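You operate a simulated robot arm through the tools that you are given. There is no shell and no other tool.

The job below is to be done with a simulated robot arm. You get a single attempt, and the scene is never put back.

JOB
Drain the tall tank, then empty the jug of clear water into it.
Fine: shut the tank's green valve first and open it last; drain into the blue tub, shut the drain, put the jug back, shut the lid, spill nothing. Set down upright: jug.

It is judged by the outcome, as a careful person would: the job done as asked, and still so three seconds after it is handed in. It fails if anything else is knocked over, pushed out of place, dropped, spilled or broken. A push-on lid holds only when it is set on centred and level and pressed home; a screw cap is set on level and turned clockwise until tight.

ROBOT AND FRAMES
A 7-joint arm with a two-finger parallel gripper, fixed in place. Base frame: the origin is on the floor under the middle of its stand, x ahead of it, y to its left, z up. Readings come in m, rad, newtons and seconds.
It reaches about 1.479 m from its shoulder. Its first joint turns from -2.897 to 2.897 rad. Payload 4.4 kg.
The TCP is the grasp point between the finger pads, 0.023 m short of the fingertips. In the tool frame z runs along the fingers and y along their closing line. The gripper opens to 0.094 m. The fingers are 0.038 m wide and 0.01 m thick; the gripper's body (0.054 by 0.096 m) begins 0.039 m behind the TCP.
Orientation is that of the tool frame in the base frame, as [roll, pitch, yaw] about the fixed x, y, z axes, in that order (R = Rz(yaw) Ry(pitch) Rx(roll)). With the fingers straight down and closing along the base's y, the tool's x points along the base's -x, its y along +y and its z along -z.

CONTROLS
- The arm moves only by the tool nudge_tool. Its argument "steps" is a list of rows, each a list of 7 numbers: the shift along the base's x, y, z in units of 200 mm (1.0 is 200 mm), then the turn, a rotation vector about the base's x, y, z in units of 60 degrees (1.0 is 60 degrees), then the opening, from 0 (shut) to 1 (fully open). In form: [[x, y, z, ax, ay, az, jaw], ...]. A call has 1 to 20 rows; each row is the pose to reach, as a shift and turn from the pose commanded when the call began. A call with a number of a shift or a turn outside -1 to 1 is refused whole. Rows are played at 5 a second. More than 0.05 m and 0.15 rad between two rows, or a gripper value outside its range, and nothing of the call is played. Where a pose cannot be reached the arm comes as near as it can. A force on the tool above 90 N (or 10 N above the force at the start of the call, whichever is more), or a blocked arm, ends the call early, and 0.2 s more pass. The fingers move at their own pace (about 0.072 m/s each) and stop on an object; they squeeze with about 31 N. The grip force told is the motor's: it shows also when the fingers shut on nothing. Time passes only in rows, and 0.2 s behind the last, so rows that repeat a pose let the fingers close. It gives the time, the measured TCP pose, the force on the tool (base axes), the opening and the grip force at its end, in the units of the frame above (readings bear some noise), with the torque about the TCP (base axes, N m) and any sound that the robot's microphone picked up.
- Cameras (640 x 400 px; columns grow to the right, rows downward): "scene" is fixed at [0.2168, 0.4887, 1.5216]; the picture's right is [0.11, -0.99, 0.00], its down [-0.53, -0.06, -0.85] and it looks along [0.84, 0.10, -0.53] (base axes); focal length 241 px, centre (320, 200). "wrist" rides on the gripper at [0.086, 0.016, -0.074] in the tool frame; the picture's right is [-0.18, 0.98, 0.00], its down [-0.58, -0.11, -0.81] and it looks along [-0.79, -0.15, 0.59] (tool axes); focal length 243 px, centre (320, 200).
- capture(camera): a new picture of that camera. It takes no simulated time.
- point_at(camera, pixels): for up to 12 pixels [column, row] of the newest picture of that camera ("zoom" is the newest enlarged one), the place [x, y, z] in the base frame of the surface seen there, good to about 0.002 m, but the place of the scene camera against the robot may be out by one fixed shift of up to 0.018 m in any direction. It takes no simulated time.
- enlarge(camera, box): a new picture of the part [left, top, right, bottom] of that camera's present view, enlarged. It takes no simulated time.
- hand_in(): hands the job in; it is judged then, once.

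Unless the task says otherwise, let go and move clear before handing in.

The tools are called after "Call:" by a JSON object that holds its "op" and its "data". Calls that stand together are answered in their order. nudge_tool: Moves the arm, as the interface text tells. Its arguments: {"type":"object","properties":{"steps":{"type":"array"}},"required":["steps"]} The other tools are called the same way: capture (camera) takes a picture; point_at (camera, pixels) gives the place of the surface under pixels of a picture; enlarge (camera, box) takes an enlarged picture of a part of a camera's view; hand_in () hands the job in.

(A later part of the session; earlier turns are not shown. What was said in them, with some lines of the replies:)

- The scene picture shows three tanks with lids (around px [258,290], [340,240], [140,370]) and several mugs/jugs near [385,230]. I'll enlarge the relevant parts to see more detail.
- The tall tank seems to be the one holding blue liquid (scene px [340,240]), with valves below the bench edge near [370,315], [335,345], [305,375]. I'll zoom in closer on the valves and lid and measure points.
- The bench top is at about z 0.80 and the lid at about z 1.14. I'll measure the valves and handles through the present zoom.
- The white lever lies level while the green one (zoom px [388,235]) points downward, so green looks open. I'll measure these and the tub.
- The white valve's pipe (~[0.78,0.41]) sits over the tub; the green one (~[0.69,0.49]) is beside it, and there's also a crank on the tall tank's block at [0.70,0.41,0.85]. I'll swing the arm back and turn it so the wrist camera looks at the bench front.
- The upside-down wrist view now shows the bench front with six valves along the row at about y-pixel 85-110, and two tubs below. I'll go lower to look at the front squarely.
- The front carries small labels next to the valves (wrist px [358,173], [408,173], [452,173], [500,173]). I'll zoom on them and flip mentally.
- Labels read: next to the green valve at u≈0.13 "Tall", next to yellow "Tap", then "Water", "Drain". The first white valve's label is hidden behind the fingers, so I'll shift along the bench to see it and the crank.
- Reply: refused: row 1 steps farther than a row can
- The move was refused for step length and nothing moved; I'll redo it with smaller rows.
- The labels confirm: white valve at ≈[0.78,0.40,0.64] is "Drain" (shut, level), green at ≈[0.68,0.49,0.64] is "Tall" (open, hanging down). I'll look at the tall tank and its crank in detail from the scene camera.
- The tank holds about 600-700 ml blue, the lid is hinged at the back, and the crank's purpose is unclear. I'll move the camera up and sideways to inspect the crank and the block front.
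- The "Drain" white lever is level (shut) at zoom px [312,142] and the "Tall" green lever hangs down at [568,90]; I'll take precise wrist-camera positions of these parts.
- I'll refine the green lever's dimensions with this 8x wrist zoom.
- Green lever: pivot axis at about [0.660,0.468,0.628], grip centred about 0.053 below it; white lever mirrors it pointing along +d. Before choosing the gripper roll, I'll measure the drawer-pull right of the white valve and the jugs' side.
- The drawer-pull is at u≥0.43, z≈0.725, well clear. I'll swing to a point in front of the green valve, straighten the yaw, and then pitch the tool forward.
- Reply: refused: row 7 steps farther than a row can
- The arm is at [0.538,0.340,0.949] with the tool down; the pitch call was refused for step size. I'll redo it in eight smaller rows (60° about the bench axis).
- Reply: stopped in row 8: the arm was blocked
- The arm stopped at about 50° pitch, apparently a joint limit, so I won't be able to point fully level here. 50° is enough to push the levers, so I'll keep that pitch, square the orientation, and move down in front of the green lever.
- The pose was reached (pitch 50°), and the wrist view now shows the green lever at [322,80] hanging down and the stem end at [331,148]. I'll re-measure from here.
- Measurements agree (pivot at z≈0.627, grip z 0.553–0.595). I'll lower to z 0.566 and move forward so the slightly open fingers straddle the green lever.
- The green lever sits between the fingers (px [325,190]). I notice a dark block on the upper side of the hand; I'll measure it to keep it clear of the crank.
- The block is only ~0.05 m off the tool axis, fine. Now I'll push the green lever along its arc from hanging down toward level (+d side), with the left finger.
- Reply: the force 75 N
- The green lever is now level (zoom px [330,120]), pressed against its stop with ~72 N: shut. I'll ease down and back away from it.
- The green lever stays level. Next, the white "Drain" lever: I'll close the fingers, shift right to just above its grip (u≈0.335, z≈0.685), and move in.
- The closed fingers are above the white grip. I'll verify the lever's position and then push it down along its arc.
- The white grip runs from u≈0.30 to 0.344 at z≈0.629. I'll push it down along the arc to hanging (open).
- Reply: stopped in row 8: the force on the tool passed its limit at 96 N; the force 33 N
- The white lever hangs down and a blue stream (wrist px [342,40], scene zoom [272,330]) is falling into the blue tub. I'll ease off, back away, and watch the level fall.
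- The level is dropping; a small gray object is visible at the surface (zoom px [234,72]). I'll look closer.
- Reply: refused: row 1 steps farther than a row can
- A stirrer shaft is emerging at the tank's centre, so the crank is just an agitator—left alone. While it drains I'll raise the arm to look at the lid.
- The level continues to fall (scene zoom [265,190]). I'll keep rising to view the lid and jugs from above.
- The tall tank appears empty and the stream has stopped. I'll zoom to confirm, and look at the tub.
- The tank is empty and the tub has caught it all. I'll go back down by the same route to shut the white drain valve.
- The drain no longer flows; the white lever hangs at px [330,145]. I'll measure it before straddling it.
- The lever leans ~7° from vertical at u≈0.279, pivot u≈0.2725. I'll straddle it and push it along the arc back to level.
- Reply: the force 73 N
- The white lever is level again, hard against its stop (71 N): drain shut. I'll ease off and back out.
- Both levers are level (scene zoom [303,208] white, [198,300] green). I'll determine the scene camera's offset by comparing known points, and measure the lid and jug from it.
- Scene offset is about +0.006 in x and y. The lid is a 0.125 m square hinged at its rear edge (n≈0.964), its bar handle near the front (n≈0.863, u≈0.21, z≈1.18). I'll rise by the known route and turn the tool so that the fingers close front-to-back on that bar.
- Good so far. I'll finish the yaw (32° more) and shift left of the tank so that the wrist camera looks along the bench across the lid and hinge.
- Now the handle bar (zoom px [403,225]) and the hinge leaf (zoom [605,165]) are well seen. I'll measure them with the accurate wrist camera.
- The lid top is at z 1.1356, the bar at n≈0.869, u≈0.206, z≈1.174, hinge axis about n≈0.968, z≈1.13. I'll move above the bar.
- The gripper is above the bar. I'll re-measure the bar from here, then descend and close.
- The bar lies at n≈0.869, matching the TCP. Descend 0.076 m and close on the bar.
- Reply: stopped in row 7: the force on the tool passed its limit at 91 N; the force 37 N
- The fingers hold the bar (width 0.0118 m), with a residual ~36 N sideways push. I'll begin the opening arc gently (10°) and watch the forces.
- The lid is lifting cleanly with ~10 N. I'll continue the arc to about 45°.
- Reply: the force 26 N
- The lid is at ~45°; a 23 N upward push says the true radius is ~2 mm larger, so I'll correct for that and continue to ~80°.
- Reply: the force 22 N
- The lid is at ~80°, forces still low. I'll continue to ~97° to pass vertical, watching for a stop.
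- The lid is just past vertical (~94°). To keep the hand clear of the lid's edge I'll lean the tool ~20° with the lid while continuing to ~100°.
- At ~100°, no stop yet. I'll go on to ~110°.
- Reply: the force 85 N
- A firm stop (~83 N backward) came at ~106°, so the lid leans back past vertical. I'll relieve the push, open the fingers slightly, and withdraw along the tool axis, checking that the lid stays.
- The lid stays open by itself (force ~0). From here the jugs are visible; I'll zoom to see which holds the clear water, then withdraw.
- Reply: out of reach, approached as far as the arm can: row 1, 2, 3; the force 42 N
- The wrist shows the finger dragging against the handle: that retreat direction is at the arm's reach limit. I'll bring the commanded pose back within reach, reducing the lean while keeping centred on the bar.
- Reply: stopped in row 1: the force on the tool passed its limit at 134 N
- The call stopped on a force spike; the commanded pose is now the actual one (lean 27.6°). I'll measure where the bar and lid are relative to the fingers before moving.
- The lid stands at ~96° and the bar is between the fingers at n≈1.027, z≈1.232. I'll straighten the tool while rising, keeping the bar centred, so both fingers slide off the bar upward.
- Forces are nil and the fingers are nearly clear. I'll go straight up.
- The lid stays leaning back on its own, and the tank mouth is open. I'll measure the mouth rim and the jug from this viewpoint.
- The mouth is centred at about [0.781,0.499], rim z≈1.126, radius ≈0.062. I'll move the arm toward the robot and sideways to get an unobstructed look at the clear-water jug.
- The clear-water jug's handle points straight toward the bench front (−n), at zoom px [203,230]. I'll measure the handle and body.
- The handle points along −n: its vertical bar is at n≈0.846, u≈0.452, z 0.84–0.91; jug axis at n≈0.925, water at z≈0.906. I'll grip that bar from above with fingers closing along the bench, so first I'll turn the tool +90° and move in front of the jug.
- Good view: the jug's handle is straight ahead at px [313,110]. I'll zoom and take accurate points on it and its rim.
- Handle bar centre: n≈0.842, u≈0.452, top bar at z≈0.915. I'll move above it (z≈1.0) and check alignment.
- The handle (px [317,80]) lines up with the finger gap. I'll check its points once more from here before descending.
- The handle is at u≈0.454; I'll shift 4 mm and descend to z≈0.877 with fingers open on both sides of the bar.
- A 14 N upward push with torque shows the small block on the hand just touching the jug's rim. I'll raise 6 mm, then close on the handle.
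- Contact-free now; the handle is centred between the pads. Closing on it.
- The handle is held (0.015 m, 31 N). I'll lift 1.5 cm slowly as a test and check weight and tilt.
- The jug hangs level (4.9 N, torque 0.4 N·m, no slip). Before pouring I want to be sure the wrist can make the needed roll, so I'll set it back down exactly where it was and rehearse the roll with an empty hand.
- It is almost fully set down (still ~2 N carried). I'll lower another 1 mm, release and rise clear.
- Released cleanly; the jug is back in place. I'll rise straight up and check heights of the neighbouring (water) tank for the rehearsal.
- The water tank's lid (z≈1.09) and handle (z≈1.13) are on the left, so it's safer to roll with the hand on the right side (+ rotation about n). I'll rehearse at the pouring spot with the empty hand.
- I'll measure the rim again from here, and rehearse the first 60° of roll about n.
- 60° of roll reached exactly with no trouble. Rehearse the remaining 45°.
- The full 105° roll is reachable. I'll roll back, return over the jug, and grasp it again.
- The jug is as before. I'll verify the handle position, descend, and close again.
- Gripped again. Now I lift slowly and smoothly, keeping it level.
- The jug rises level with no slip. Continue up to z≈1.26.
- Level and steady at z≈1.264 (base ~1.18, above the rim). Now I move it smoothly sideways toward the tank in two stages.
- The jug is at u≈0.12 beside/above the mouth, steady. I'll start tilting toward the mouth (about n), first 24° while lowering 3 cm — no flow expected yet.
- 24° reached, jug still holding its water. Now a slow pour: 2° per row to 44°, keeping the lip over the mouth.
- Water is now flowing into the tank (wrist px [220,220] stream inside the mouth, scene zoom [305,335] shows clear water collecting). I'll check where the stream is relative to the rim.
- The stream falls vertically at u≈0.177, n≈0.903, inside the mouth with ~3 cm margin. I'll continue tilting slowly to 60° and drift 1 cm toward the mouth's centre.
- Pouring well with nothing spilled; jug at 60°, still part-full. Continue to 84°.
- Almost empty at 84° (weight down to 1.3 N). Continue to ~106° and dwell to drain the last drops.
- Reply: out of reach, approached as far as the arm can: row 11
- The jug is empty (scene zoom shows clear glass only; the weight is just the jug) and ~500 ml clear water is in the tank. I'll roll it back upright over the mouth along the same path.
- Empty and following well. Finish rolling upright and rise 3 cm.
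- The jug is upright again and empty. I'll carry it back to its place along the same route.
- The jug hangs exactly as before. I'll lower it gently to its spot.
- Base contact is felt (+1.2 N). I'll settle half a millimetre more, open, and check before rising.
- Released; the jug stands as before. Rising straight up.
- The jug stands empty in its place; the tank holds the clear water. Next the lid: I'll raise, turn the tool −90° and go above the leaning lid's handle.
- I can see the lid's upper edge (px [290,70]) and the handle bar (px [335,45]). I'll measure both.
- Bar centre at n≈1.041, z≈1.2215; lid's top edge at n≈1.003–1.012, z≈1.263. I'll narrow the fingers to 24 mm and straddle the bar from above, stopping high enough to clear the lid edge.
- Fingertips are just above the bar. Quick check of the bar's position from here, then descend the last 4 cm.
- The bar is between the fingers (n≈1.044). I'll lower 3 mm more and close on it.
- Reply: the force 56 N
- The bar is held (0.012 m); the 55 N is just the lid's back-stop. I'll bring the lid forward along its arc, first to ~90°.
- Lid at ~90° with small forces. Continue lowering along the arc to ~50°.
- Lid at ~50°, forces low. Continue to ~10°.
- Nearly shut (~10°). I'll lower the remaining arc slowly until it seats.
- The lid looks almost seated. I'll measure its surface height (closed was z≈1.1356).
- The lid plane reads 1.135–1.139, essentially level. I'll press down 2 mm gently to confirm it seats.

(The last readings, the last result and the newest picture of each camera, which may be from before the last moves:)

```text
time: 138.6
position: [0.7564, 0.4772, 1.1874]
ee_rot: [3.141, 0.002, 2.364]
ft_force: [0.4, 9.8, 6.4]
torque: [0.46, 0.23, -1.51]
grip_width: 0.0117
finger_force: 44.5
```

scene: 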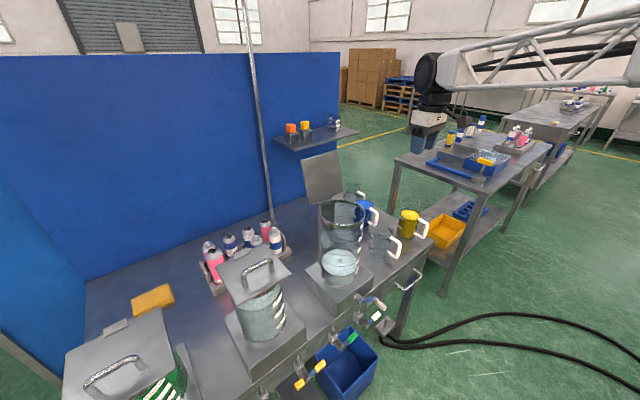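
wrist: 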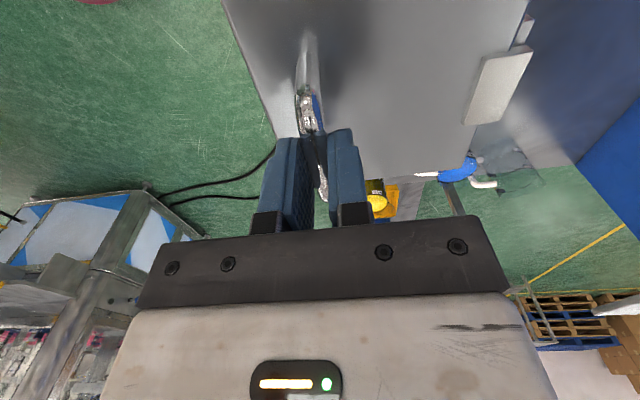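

Force turned upward (+6.4 N): seated. I'll press one more millimetre, then open and rise.

Call:
{"op": "nudge_tool", "data": {"steps": [[0, 0, -0.006, 0, 0, 0, 0], [0, 0, -0.006, 0, 0, 0, 0]]}}

Call:
{"op": "nudge_tool", "data": {"steps": [[0, 0, 0.002, 0, 0, 0, 0.3], [0, 0, 0.002, 0, 0, 0, 0.5], [0, 0, 0.002, 0, 0, 0, 0.5], [0, 0, 0.1, 0, 0, 0, 0.5], [0, 0, 0.25, 0, 0, 0, 0.5], [0, 0, 0.45, 0, 0, 0, 0.5], [0, 0, 0.65, 0, 0, 0, 0.5], [0, 0, 0.85, 0, 0, 0, 0.5]]}}

Call:
{"op": "capture", "data": {"camera": "wrist"}}

Call:
{"op": "enlarge", "data": {"camera": "scene", "box": [290, 170, 400, 260]}}

```text
time: 139.2
position: [0.7574, 0.4772, 1.1863]
ee_rot: [3.139, 0.001, 2.365]
ft_force: [-6.8, 4.8, 23.6]
torque: [0.28, 0.24, -1.48]
grip_width: 0.0116
finger_force: 45.2
```

```text
time: 141.0
position: [0.7578, 0.477, 1.3551]
ee_rot: [-3.141, 0.001, 2.364]
ft_force: [-1.0, -0.3, -0.1]
torque: [-0.02, -0.02, 0.0]
grip_width: 0.0471
finger_force: 0.1
```

```text
taken
```

wrist: 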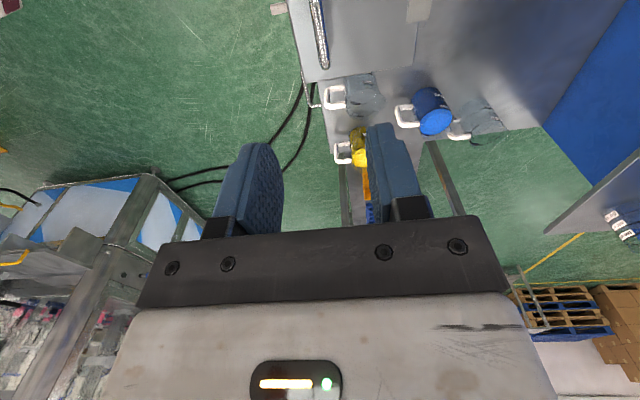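

```text
4.44 times, centred on (345, 215) of scene
```

zoom: 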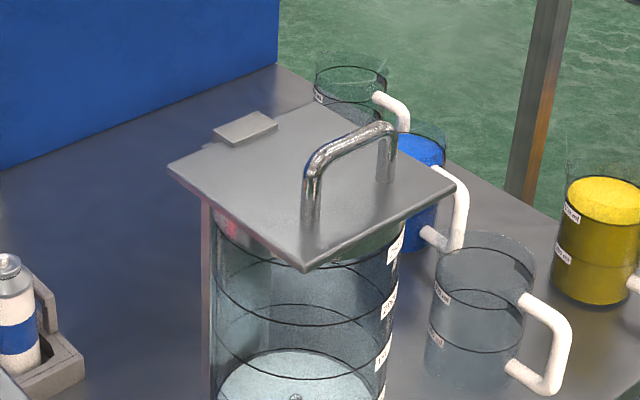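

The lid is shut and level. Now the last step, opening the green valve: I'll retreat from above the tank and turn the tool back.

Call:
{"op": "point_at", "data": {"camera": "zoom", "pixels": [[175, 170], [303, 265], [450, 186], [290, 110]]}}

Call:
{"op": "nudge_tool", "data": {"steps": [[-0.12, -0.114, 0, 0, 0, 0.125, 0.3], [-0.24, -0.229, 0, 0, 0, 0.25, 0.3], [-0.36, -0.343, 0, 0, 0, 0.375, 0.3], [-0.48, -0.458, 0, 0, 0, 0.5, 0.3], [-0.6, -0.572, 0, 0, 0, 0.625, 0.3], [-0.72, -0.686, 0, 0, 0, 0.75, 0.3], [-0.84, -0.8, 0, 0, 0, 0.875, 0.3], [-0.96, -0.915, 0, 0, 0, 1.0, 0.3]]}}

Call:
{"op": "nudge_tool", "data": {"steps": [[0, 0, -0.2, 0, 0, 0.1, 0], [0, 0, -0.4, 0, 0, 0.2, 0], [0, 0, -0.6, 0, 0, 0.3, 0], [0, 0, -0.8, 0, 0, 0.4, 0], [0, 0, -0.85, 0, 0, 0.5, 0]]}}

```text
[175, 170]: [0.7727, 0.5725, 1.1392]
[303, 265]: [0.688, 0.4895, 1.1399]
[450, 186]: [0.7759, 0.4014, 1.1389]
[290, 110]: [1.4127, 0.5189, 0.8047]
```

```text
time: 142.8
position: [0.5646, 0.2944, 1.3537]
ee_rot: [3.141, 0.0, -2.869]
ft_force: [0.9, 0.7, -0.2]
torque: [-0.01, 0.01, 0.02]
grip_width: 0.0281
finger_force: 0.0
```

```text
time: 144.0
position: [0.5644, 0.293, 1.1846]
ee_rot: [-3.141, 0.003, -2.347]
ft_force: [-0.3, -0.1, 0.0]
torque: [-0.02, 0.04, 0.03]
grip_width: 0.0
finger_force: 31.2
```

The arm is clear. I'll compare the lid in the same crop as at the start (corners then at [72,180], [265,325], [482,208]).

Call:
{"op": "enlarge", "data": {"camera": "scene", "box": [300, 180, 400, 242]}}

Call:
{"op": "point_at", "data": {"camera": "zoom", "pixels": [[72, 180], [265, 322], [480, 208], [280, 300], [440, 210], [160, 170], [250, 110], [340, 250]]}}

```text
6.40 times, centred on (350, 211) of scene
```

zoom: 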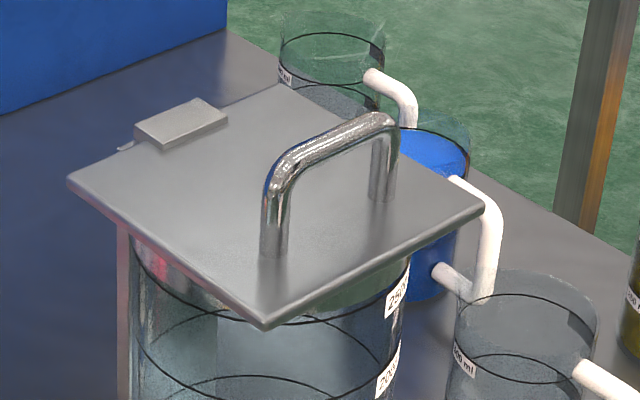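

```text
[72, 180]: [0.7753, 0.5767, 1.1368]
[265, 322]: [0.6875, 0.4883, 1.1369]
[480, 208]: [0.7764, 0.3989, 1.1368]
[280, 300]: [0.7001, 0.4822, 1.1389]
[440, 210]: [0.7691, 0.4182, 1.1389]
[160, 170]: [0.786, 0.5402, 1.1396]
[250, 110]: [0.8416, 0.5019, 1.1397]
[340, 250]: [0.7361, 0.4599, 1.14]
```

The lid matches its original pixels exactly: fully shut. Before opening green, I'll check both levers' angles and that the drain isn't dripping.

Call:
{"op": "enlarge", "data": {"camera": "scene", "box": [310, 270, 410, 370]}}

Call:
{"op": "nudge_tool", "data": {"steps": [[0.05, 0, -0.2, 0.065, -0.064, 0, 0], [0.1, 0, -0.4, 0.13, -0.128, 0, 0], [0.15, 0, -0.6, 0.195, -0.192, 0, 0], [0.2, 0, -0.8, 0.26, -0.256, 0, 0], [0.25, 0, -1.0, 0.33, -0.325, 0, 0]]}}

Call:
{"op": "nudge_tool", "data": {"steps": [[0, -0.1, -0.2, 0.052, -0.0515, 0, 0], [0, -0.2, -0.4, 0.105, -0.103, 0, 0], [0, -0.3, -0.6, 0.157, -0.1545, 0, 0], [0, -0.4, -0.8, 0.21, -0.206, 0, 0], [0, -0.5, -1.0, 0.2625, -0.258, 0, 0]]}}

Call:
{"op": "capture", "data": {"camera": "wrist"}}

```text
4.00 times, centred on (360, 320) of scene
```

zoom: 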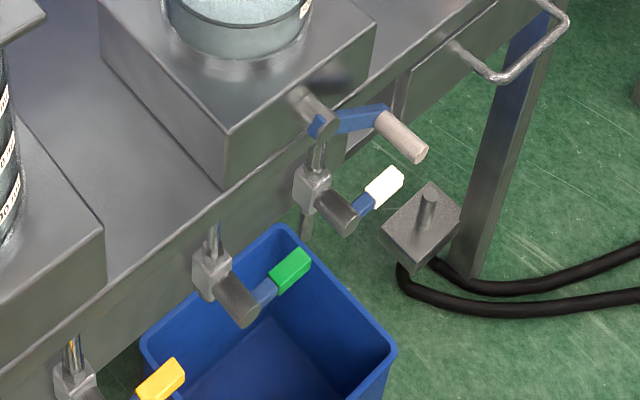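

```text
time: 145.2
position: [0.6163, 0.2925, 0.9852]
ee_rot: [3.141, 0.49, -2.348]
ft_force: [0.9, 0.2, 0.6]
torque: [0.01, 0.03, 0.01]
grip_width: 0.0
finger_force: 30.9
```

```text
time: 146.4
position: [0.6149, 0.1936, 0.7855]
ee_rot: [-3.141, 0.875, -2.348]
ft_force: [0.2, -0.1, 0.2]
torque: [0.0, 0.04, 0.01]
grip_width: 0.0002
finger_force: 31.2
```

```text
taken
```

wrist: 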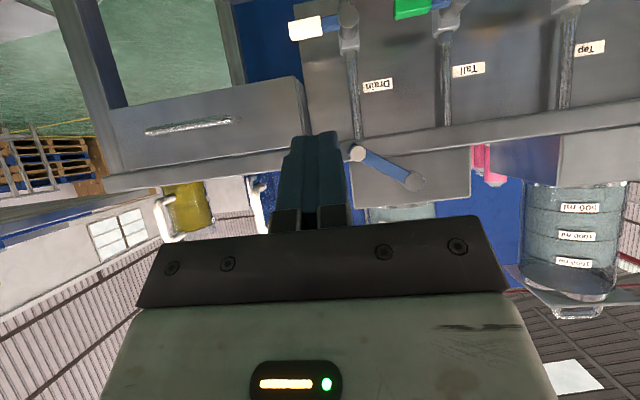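

No drip is visible and pitch is 50°. I'll go down to lever height to measure the lever angles.

Call:
{"op": "nudge_tool", "data": {"steps": [[0, 0.04, -0.15, 0, 0, 0, 0], [0, 0.08, -0.3, 0, 0, 0, 0], [0, 0.12, -0.45, 0, 0, 0, 0], [0, 0.16, -0.6, 0, 0, 0, 0], [0, 0.2, -0.7, 0, 0, 0, 0]]}}

Call:
{"op": "capture", "data": {"camera": "wrist"}}

Call:
{"op": "enlarge", "data": {"camera": "wrist", "box": [290, 60, 510, 200]}}

```text
time: 147.6
position: [0.616, 0.2352, 0.6462]
ee_rot: [3.141, 0.87, -2.349]
ft_force: [-0.1, 0.4, 0.3]
torque: [0.03, -0.03, 0.03]
grip_width: 0.0001
finger_force: 31.4
```

```text
taken
```

wrist: 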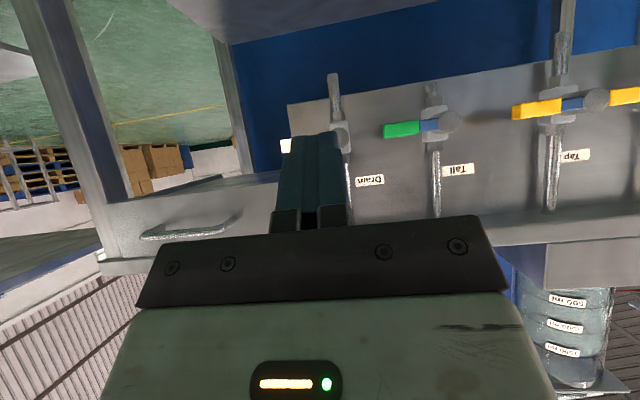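

```text
2.86 times, centred on (400, 130) of wrist
```

zoom: 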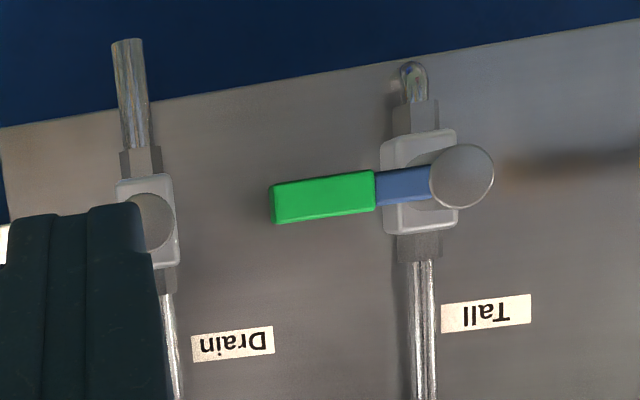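

Call:
{"op": "point_at", "data": {"camera": "zoom", "pixels": [[275, 188], [275, 220], [320, 183], [320, 217], [365, 178], [365, 210], [463, 150], [463, 176], [463, 205], [435, 176], [492, 176]]}}

Call:
{"op": "point_at", "data": {"camera": "wrist", "pixels": [[287, 140], [287, 150], [342, 137]]}}

```text
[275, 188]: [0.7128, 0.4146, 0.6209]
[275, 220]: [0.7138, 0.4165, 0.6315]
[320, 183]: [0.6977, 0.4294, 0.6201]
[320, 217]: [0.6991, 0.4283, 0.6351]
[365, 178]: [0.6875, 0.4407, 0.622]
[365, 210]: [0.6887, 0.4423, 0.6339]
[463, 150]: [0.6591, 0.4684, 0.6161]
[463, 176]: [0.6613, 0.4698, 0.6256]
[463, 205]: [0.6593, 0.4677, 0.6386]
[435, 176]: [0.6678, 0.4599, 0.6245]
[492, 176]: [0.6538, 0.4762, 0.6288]
```

```text
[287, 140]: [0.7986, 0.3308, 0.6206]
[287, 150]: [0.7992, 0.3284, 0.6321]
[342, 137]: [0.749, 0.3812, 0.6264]
```

Both levers are level within ~1° and nothing leaks. Now I'll move the closed fingers to just above the green grip (u≈0.2065, z≈0.685).

Call:
{"op": "nudge_tool", "data": {"steps": [[-0.12, 0.119, 0.097, 0, 0, 0, 0], [-0.2417, 0.2376, 0.194, 0, 0, 0, 0], [-0.1085, 0.3731, 0.194, 0, 0, 0, 0], [0.0247, 0.5086, 0.194, 0, 0, 0, 0], [0.1579, 0.644, 0.194, 0, 0, 0, 0], [0.291, 0.7795, 0.194, 0, 0, 0, 0], [0.4243, 0.915, 0.194, 0, 0, 0, 0]]}}

Call:
{"op": "capture", "data": {"camera": "wrist"}}

Call:
{"op": "enlarge", "data": {"camera": "scene", "box": [290, 270, 430, 390]}}

```text
time: 149.2
position: [0.6998, 0.4174, 0.6839]
ee_rot: [-3.14, 0.872, -2.348]
ft_force: [-0.2, -0.2, 0.6]
torque: [-0.04, 0.0, 0.01]
grip_width: 0.0002
finger_force: 30.9
```

```text
taken
```

wrist: 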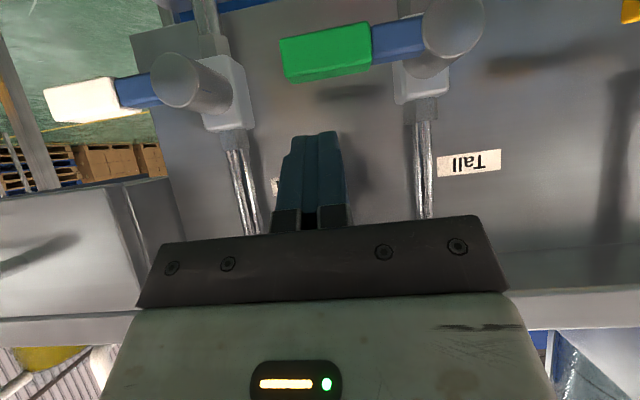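

```text
3.33 times, centred on (360, 330) of scene
```

zoom: 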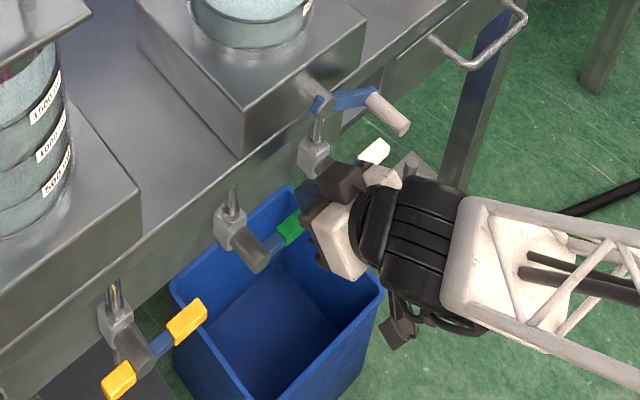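

Aligned above the green grip. I'll push it down along its arc to hanging (open).

Call:
{"op": "nudge_tool", "data": {"steps": [[-0.0143, 0.014, -0.105, 0, 0, 0, 0], [0, 0, -0.176, 0, 0, 0, 0], [-0.001, 0.001, -0.254, 0, 0, 0, 0], [-0.0182, 0.0179, -0.332, 0, 0, 0, 0], [-0.052, 0.0512, -0.405, 0, 0, 0, 0], [-0.1016, 0.0999, -0.4645, 0, 0, 0, 0], [-0.135, 0.133, -0.49, 0, 0, 0, 0], [-0.1636, 0.1609, -0.505, 0, 0, 0, 0], [-0.1783, 0.1753, -0.5065, 0, 0, 0, 0]]}}

Call:
{"op": "capture", "data": {"camera": "wrist"}}

Call:
{"op": "enlarge", "data": {"camera": "wrist", "box": [260, 60, 460, 230]}}

```text
time: 151.2
position: [0.6676, 0.4493, 0.5839]
ee_rot: [3.14, 0.872, -2.353]
ft_force: [53.8, -41.8, -11.2]
torque: [0.42, 0.73, -0.97]
grip_width: 0.0
finger_force: 30.2
```

```text
taken
```

wrist: 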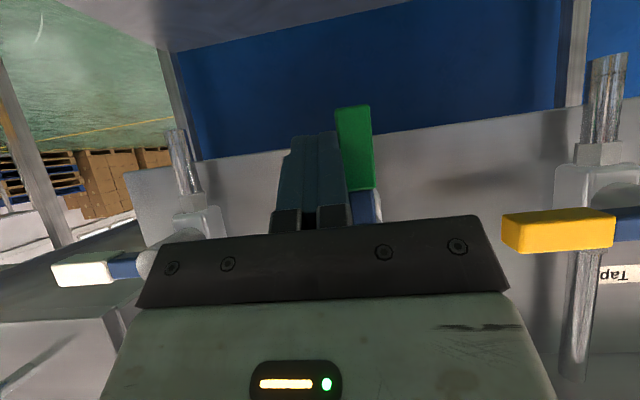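

```text
2.35 times, centred on (360, 145) of wrist
```

zoom: 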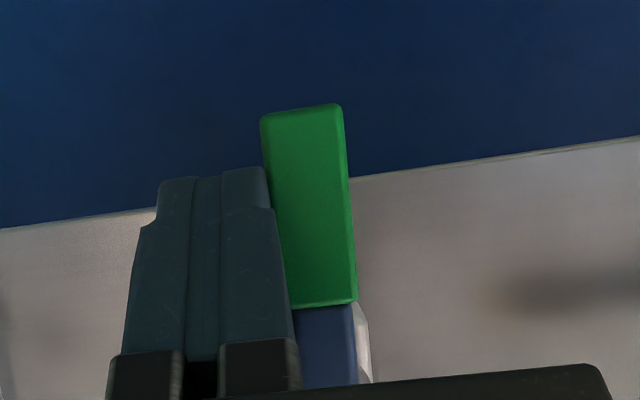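

The green lever hangs straight down against its stop (~68 N). I'll ease off in small steps and watch whether it stays.

Call:
{"op": "nudge_tool", "data": {"steps": [[0.0107, -0.0105, 0, 0, 0, 0, 0], [0.0178, -0.0175, 0, 0, 0, 0, 0], [0.0357, -0.035, 0, 0, 0, 0, 0]]}}

Call:
{"op": "capture", "data": {"camera": "wrist"}}

Call:
{"op": "point_at", "data": {"camera": "wrist", "pixels": [[355, 115], [358, 140], [362, 170], [366, 200]]}}

```text
time: 152.0
position: [0.6717, 0.4469, 0.5839]
ee_rot: [3.142, 0.873, -2.345]
ft_force: [-35.8, -8.0, 35.2]
torque: [0.45, -0.38, 0.6]
grip_width: 0.0
finger_force: 31.0
```

```text
taken
```

wrist: 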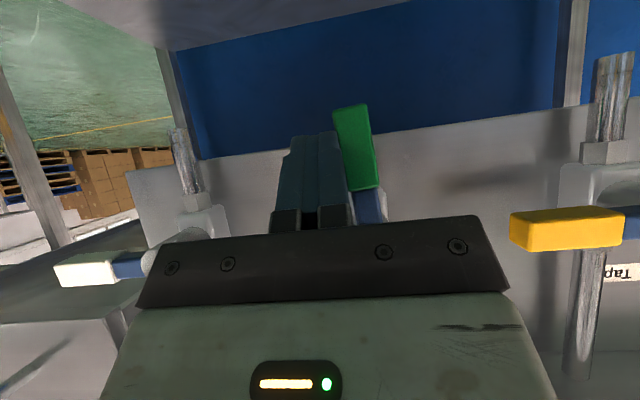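

```text
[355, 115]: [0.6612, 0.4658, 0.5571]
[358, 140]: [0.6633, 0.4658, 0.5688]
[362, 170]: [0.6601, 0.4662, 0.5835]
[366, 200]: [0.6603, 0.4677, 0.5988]
```

The reading shows the fingers rubbing on the lever, dragging it ~3° as I moved sideways — that explains the white lever's lean earlier. I'll press lightly back to the stop and withdraw straight out along −n instead.

Call:
{"op": "nudge_tool", "data": {"steps": [[-0.0125, 0.0123, 0, 0, 0, 0, 0], [-0.025, 0.0245, 0, 0, 0, 0, 0], [-0.06, -0.011, 0, 0, 0, 0, 0], [-0.13, -0.082, 0, 0, 0, 0, 0], [-0.23, -0.184, 0, 0, 0, 0, 0], [-0.34, -0.296, 0, 0, 0, 0, 0], [-0.45, -0.408, 0, 0, 0, 0, 0]]}}

Call:
{"op": "capture", "data": {"camera": "wrist"}}

Call:
{"op": "enlarge", "data": {"camera": "wrist", "box": [280, 60, 440, 210]}}

```text
time: 153.6
position: [0.5824, 0.3639, 0.5833]
ee_rot: [-3.141, 0.872, -2.347]
ft_force: [-0.3, 0.6, 0.4]
torque: [0.0, 0.01, 0.0]
grip_width: 0.0
finger_force: 30.6
```

```text
taken
```

wrist: 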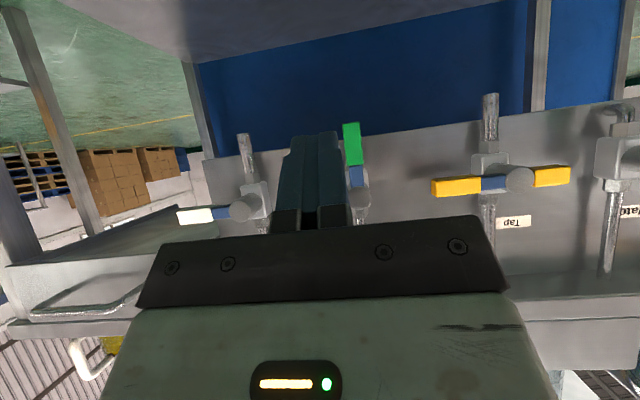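

```text
2.67 times, centred on (360, 135) of wrist
```

zoom: 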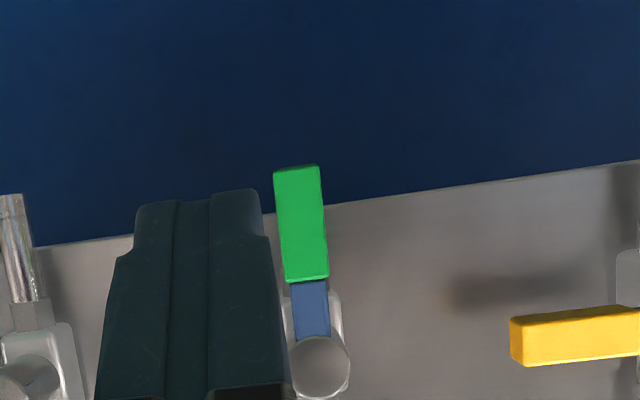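

Call:
{"op": "point_at", "data": {"camera": "zoom", "pixels": [[297, 172], [300, 200], [304, 240], [308, 275], [312, 300], [315, 330], [320, 365]]}}

Call:
{"op": "enlarge", "data": {"camera": "scene", "box": [290, 230, 430, 390]}}

```text
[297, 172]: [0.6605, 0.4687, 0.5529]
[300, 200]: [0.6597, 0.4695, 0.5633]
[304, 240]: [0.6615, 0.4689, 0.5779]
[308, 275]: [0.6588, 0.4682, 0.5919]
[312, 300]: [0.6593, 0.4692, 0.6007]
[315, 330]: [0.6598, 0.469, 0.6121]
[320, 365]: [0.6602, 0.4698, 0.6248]
```

```text
2.50 times, centred on (360, 310) of scene
```

zoom: 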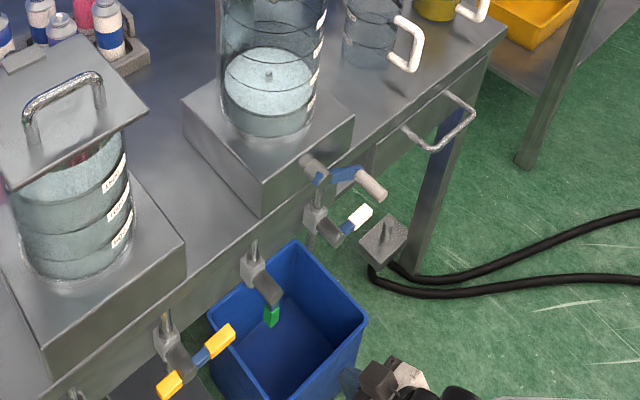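

The green lever is exactly vertical (tip and pivot both at ~[0.660,0.469]) and white is level. I'll back the arm away and watch the tank level for a moment.

Call:
{"op": "nudge_tool", "data": {"steps": [[-0.1, -0.1, 0.1, 0, 0, 0, 0.3], [-0.2, -0.2, 0.25, 0, 0, 0, 0.3], [-0.25, -0.3, 0.45, 0, 0, 0, 0.3], [-0.25, -0.4, 0.65, 0, 0, 0, 0.3], [-0.25, -0.5, 0.85, 0, 0, 0, 0.3], [-0.25, -0.55, 1.0, 0, 0, 0, 0.3]]}}

Call:
{"op": "capture", "data": {"camera": "scene"}}

Call:
{"op": "enlarge", "data": {"camera": "scene", "box": [290, 180, 430, 340]}}

Call:
{"op": "capture", "data": {"camera": "wrist"}}

```text
time: 155.0
position: [0.5316, 0.2538, 0.7836]
ee_rot: [3.141, 0.872, -2.346]
ft_force: [-0.6, 0.2, 0.1]
torque: [0.04, -0.01, -0.01]
grip_width: 0.0283
finger_force: 0.0
```

```text
taken
```

scene: 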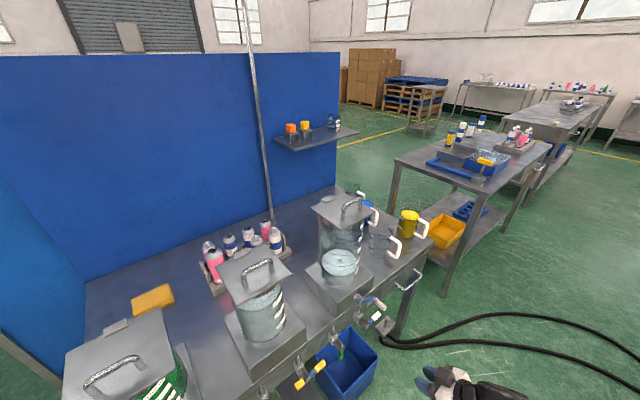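

```text
2.50 times, centred on (360, 260) of scene
```

zoom: 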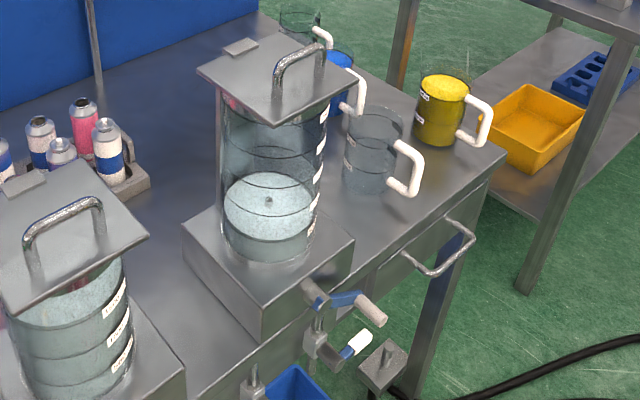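

```text
taken
```

wrist: 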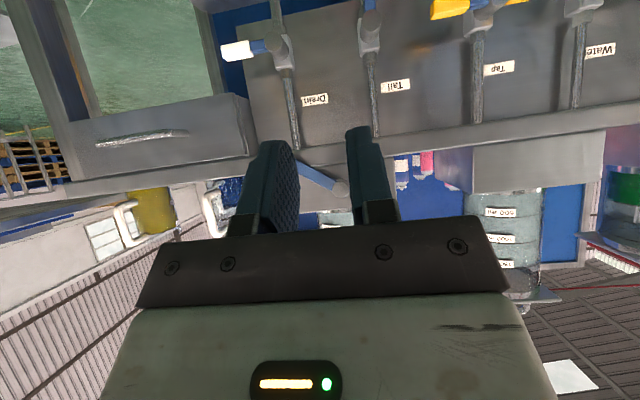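

All looks as asked: lid shut, jug upright and empty in its place, drain level, green hanging. I'll wait a couple of seconds and check that the level holds and nothing drips.

Call:
{"op": "enlarge", "data": {"camera": "scene", "box": [315, 220, 415, 290]}}

Call:
{"op": "nudge_tool", "data": {"steps": [[0, 0, 0, 0, 0, 0, 0.3], [0, 0, 0, 0, 0, 0, 0.3], [0, 0, 0, 0, 0, 0, 0.3], [0, 0, 0, 0, 0, 0, 0.3], [0, 0, 0, 0, 0, 0, 0.3], [0, 0, 0, 0, 0, 0, 0.3], [0, 0, 0, 0, 0, 0, 0.3], [0, 0, 0, 0, 0, 0, 0.3], [0, 0, 0, 0, 0, 0, 0.3], [0, 0, 0, 0, 0, 0, 0.3], [0, 0, 0, 0, 0, 0, 0.3], [0, 0, 0, 0, 0, 0, 0.3], [0, 0, 0, 0, 0, 0, 0.3], [0, 0, 0, 0, 0, 0, 0.3], [0, 0, 0, 0, 0, 0, 0.3]]}}

Call:
{"op": "enlarge", "data": {"camera": "scene", "box": [315, 220, 415, 290]}}

Call:
{"op": "enlarge", "data": {"camera": "scene", "box": [290, 290, 410, 400]}}

```text
5.71 times, centred on (365, 255) of scene
```

zoom: 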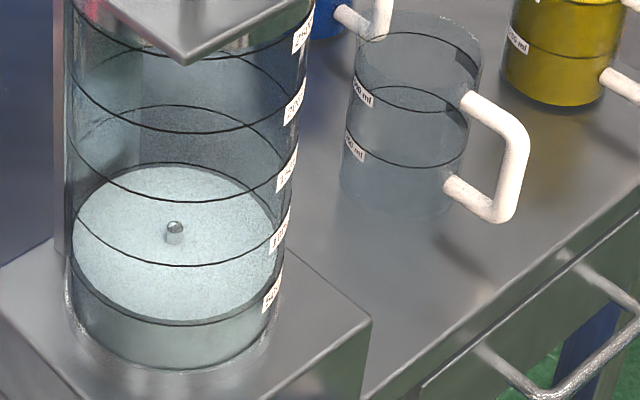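

```text
time: 158.2
position: [0.5318, 0.2532, 0.783]
ee_rot: [3.141, 0.873, -2.349]
ft_force: [-0.1, 0.9, -0.3]
torque: [0.01, -0.03, -0.03]
grip_width: 0.0284
finger_force: 0.0
```

```text
5.71 times, centred on (365, 255) of scene
```

zoom: 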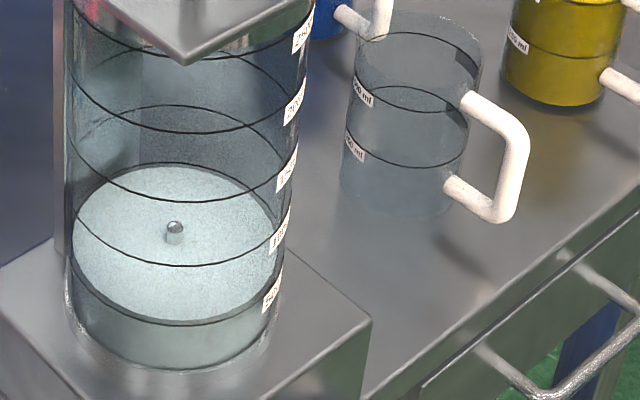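

```text
3.64 times, centred on (350, 345) of scene
```

zoom: 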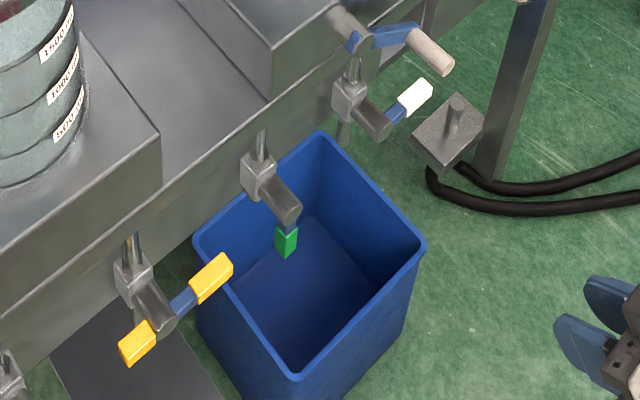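

After three more seconds the level is unchanged at the 500 ml mark. Nothing drips, the white drain is level, the green lever hangs down, the lid is shut, and the empty jug stands upright in its place with the arm clear. Handing in.

Call:
{"op": "hand_in", "data": {}}

```text
The job is handed in.
```

The job is handed in. The tall tank was drained into the blue tub and now holds about 500 ml of clear water from the jug.

- **Green "Tall" valve:** I shut it first and opened it last. It now hangs straight down, as it was at the start.
- **White "Drain" valve:** I opened it until the tank was empty, then shut it again. Nothing dripped in the last check.
- **Jug:** it is empty and standing upright in its original spot.
- **Lid:** it is shut and level, in the same position as at the start.
- **Spills:** I saw none, and the tank level did not change over the last three seconds I watched before handing in.

The white lever was about 7° short of fully open while draining, but the tank still emptied completely. I didn't touch the crank on the tank's front, which appears to drive a stirrer. The arm ended clear of the bench.
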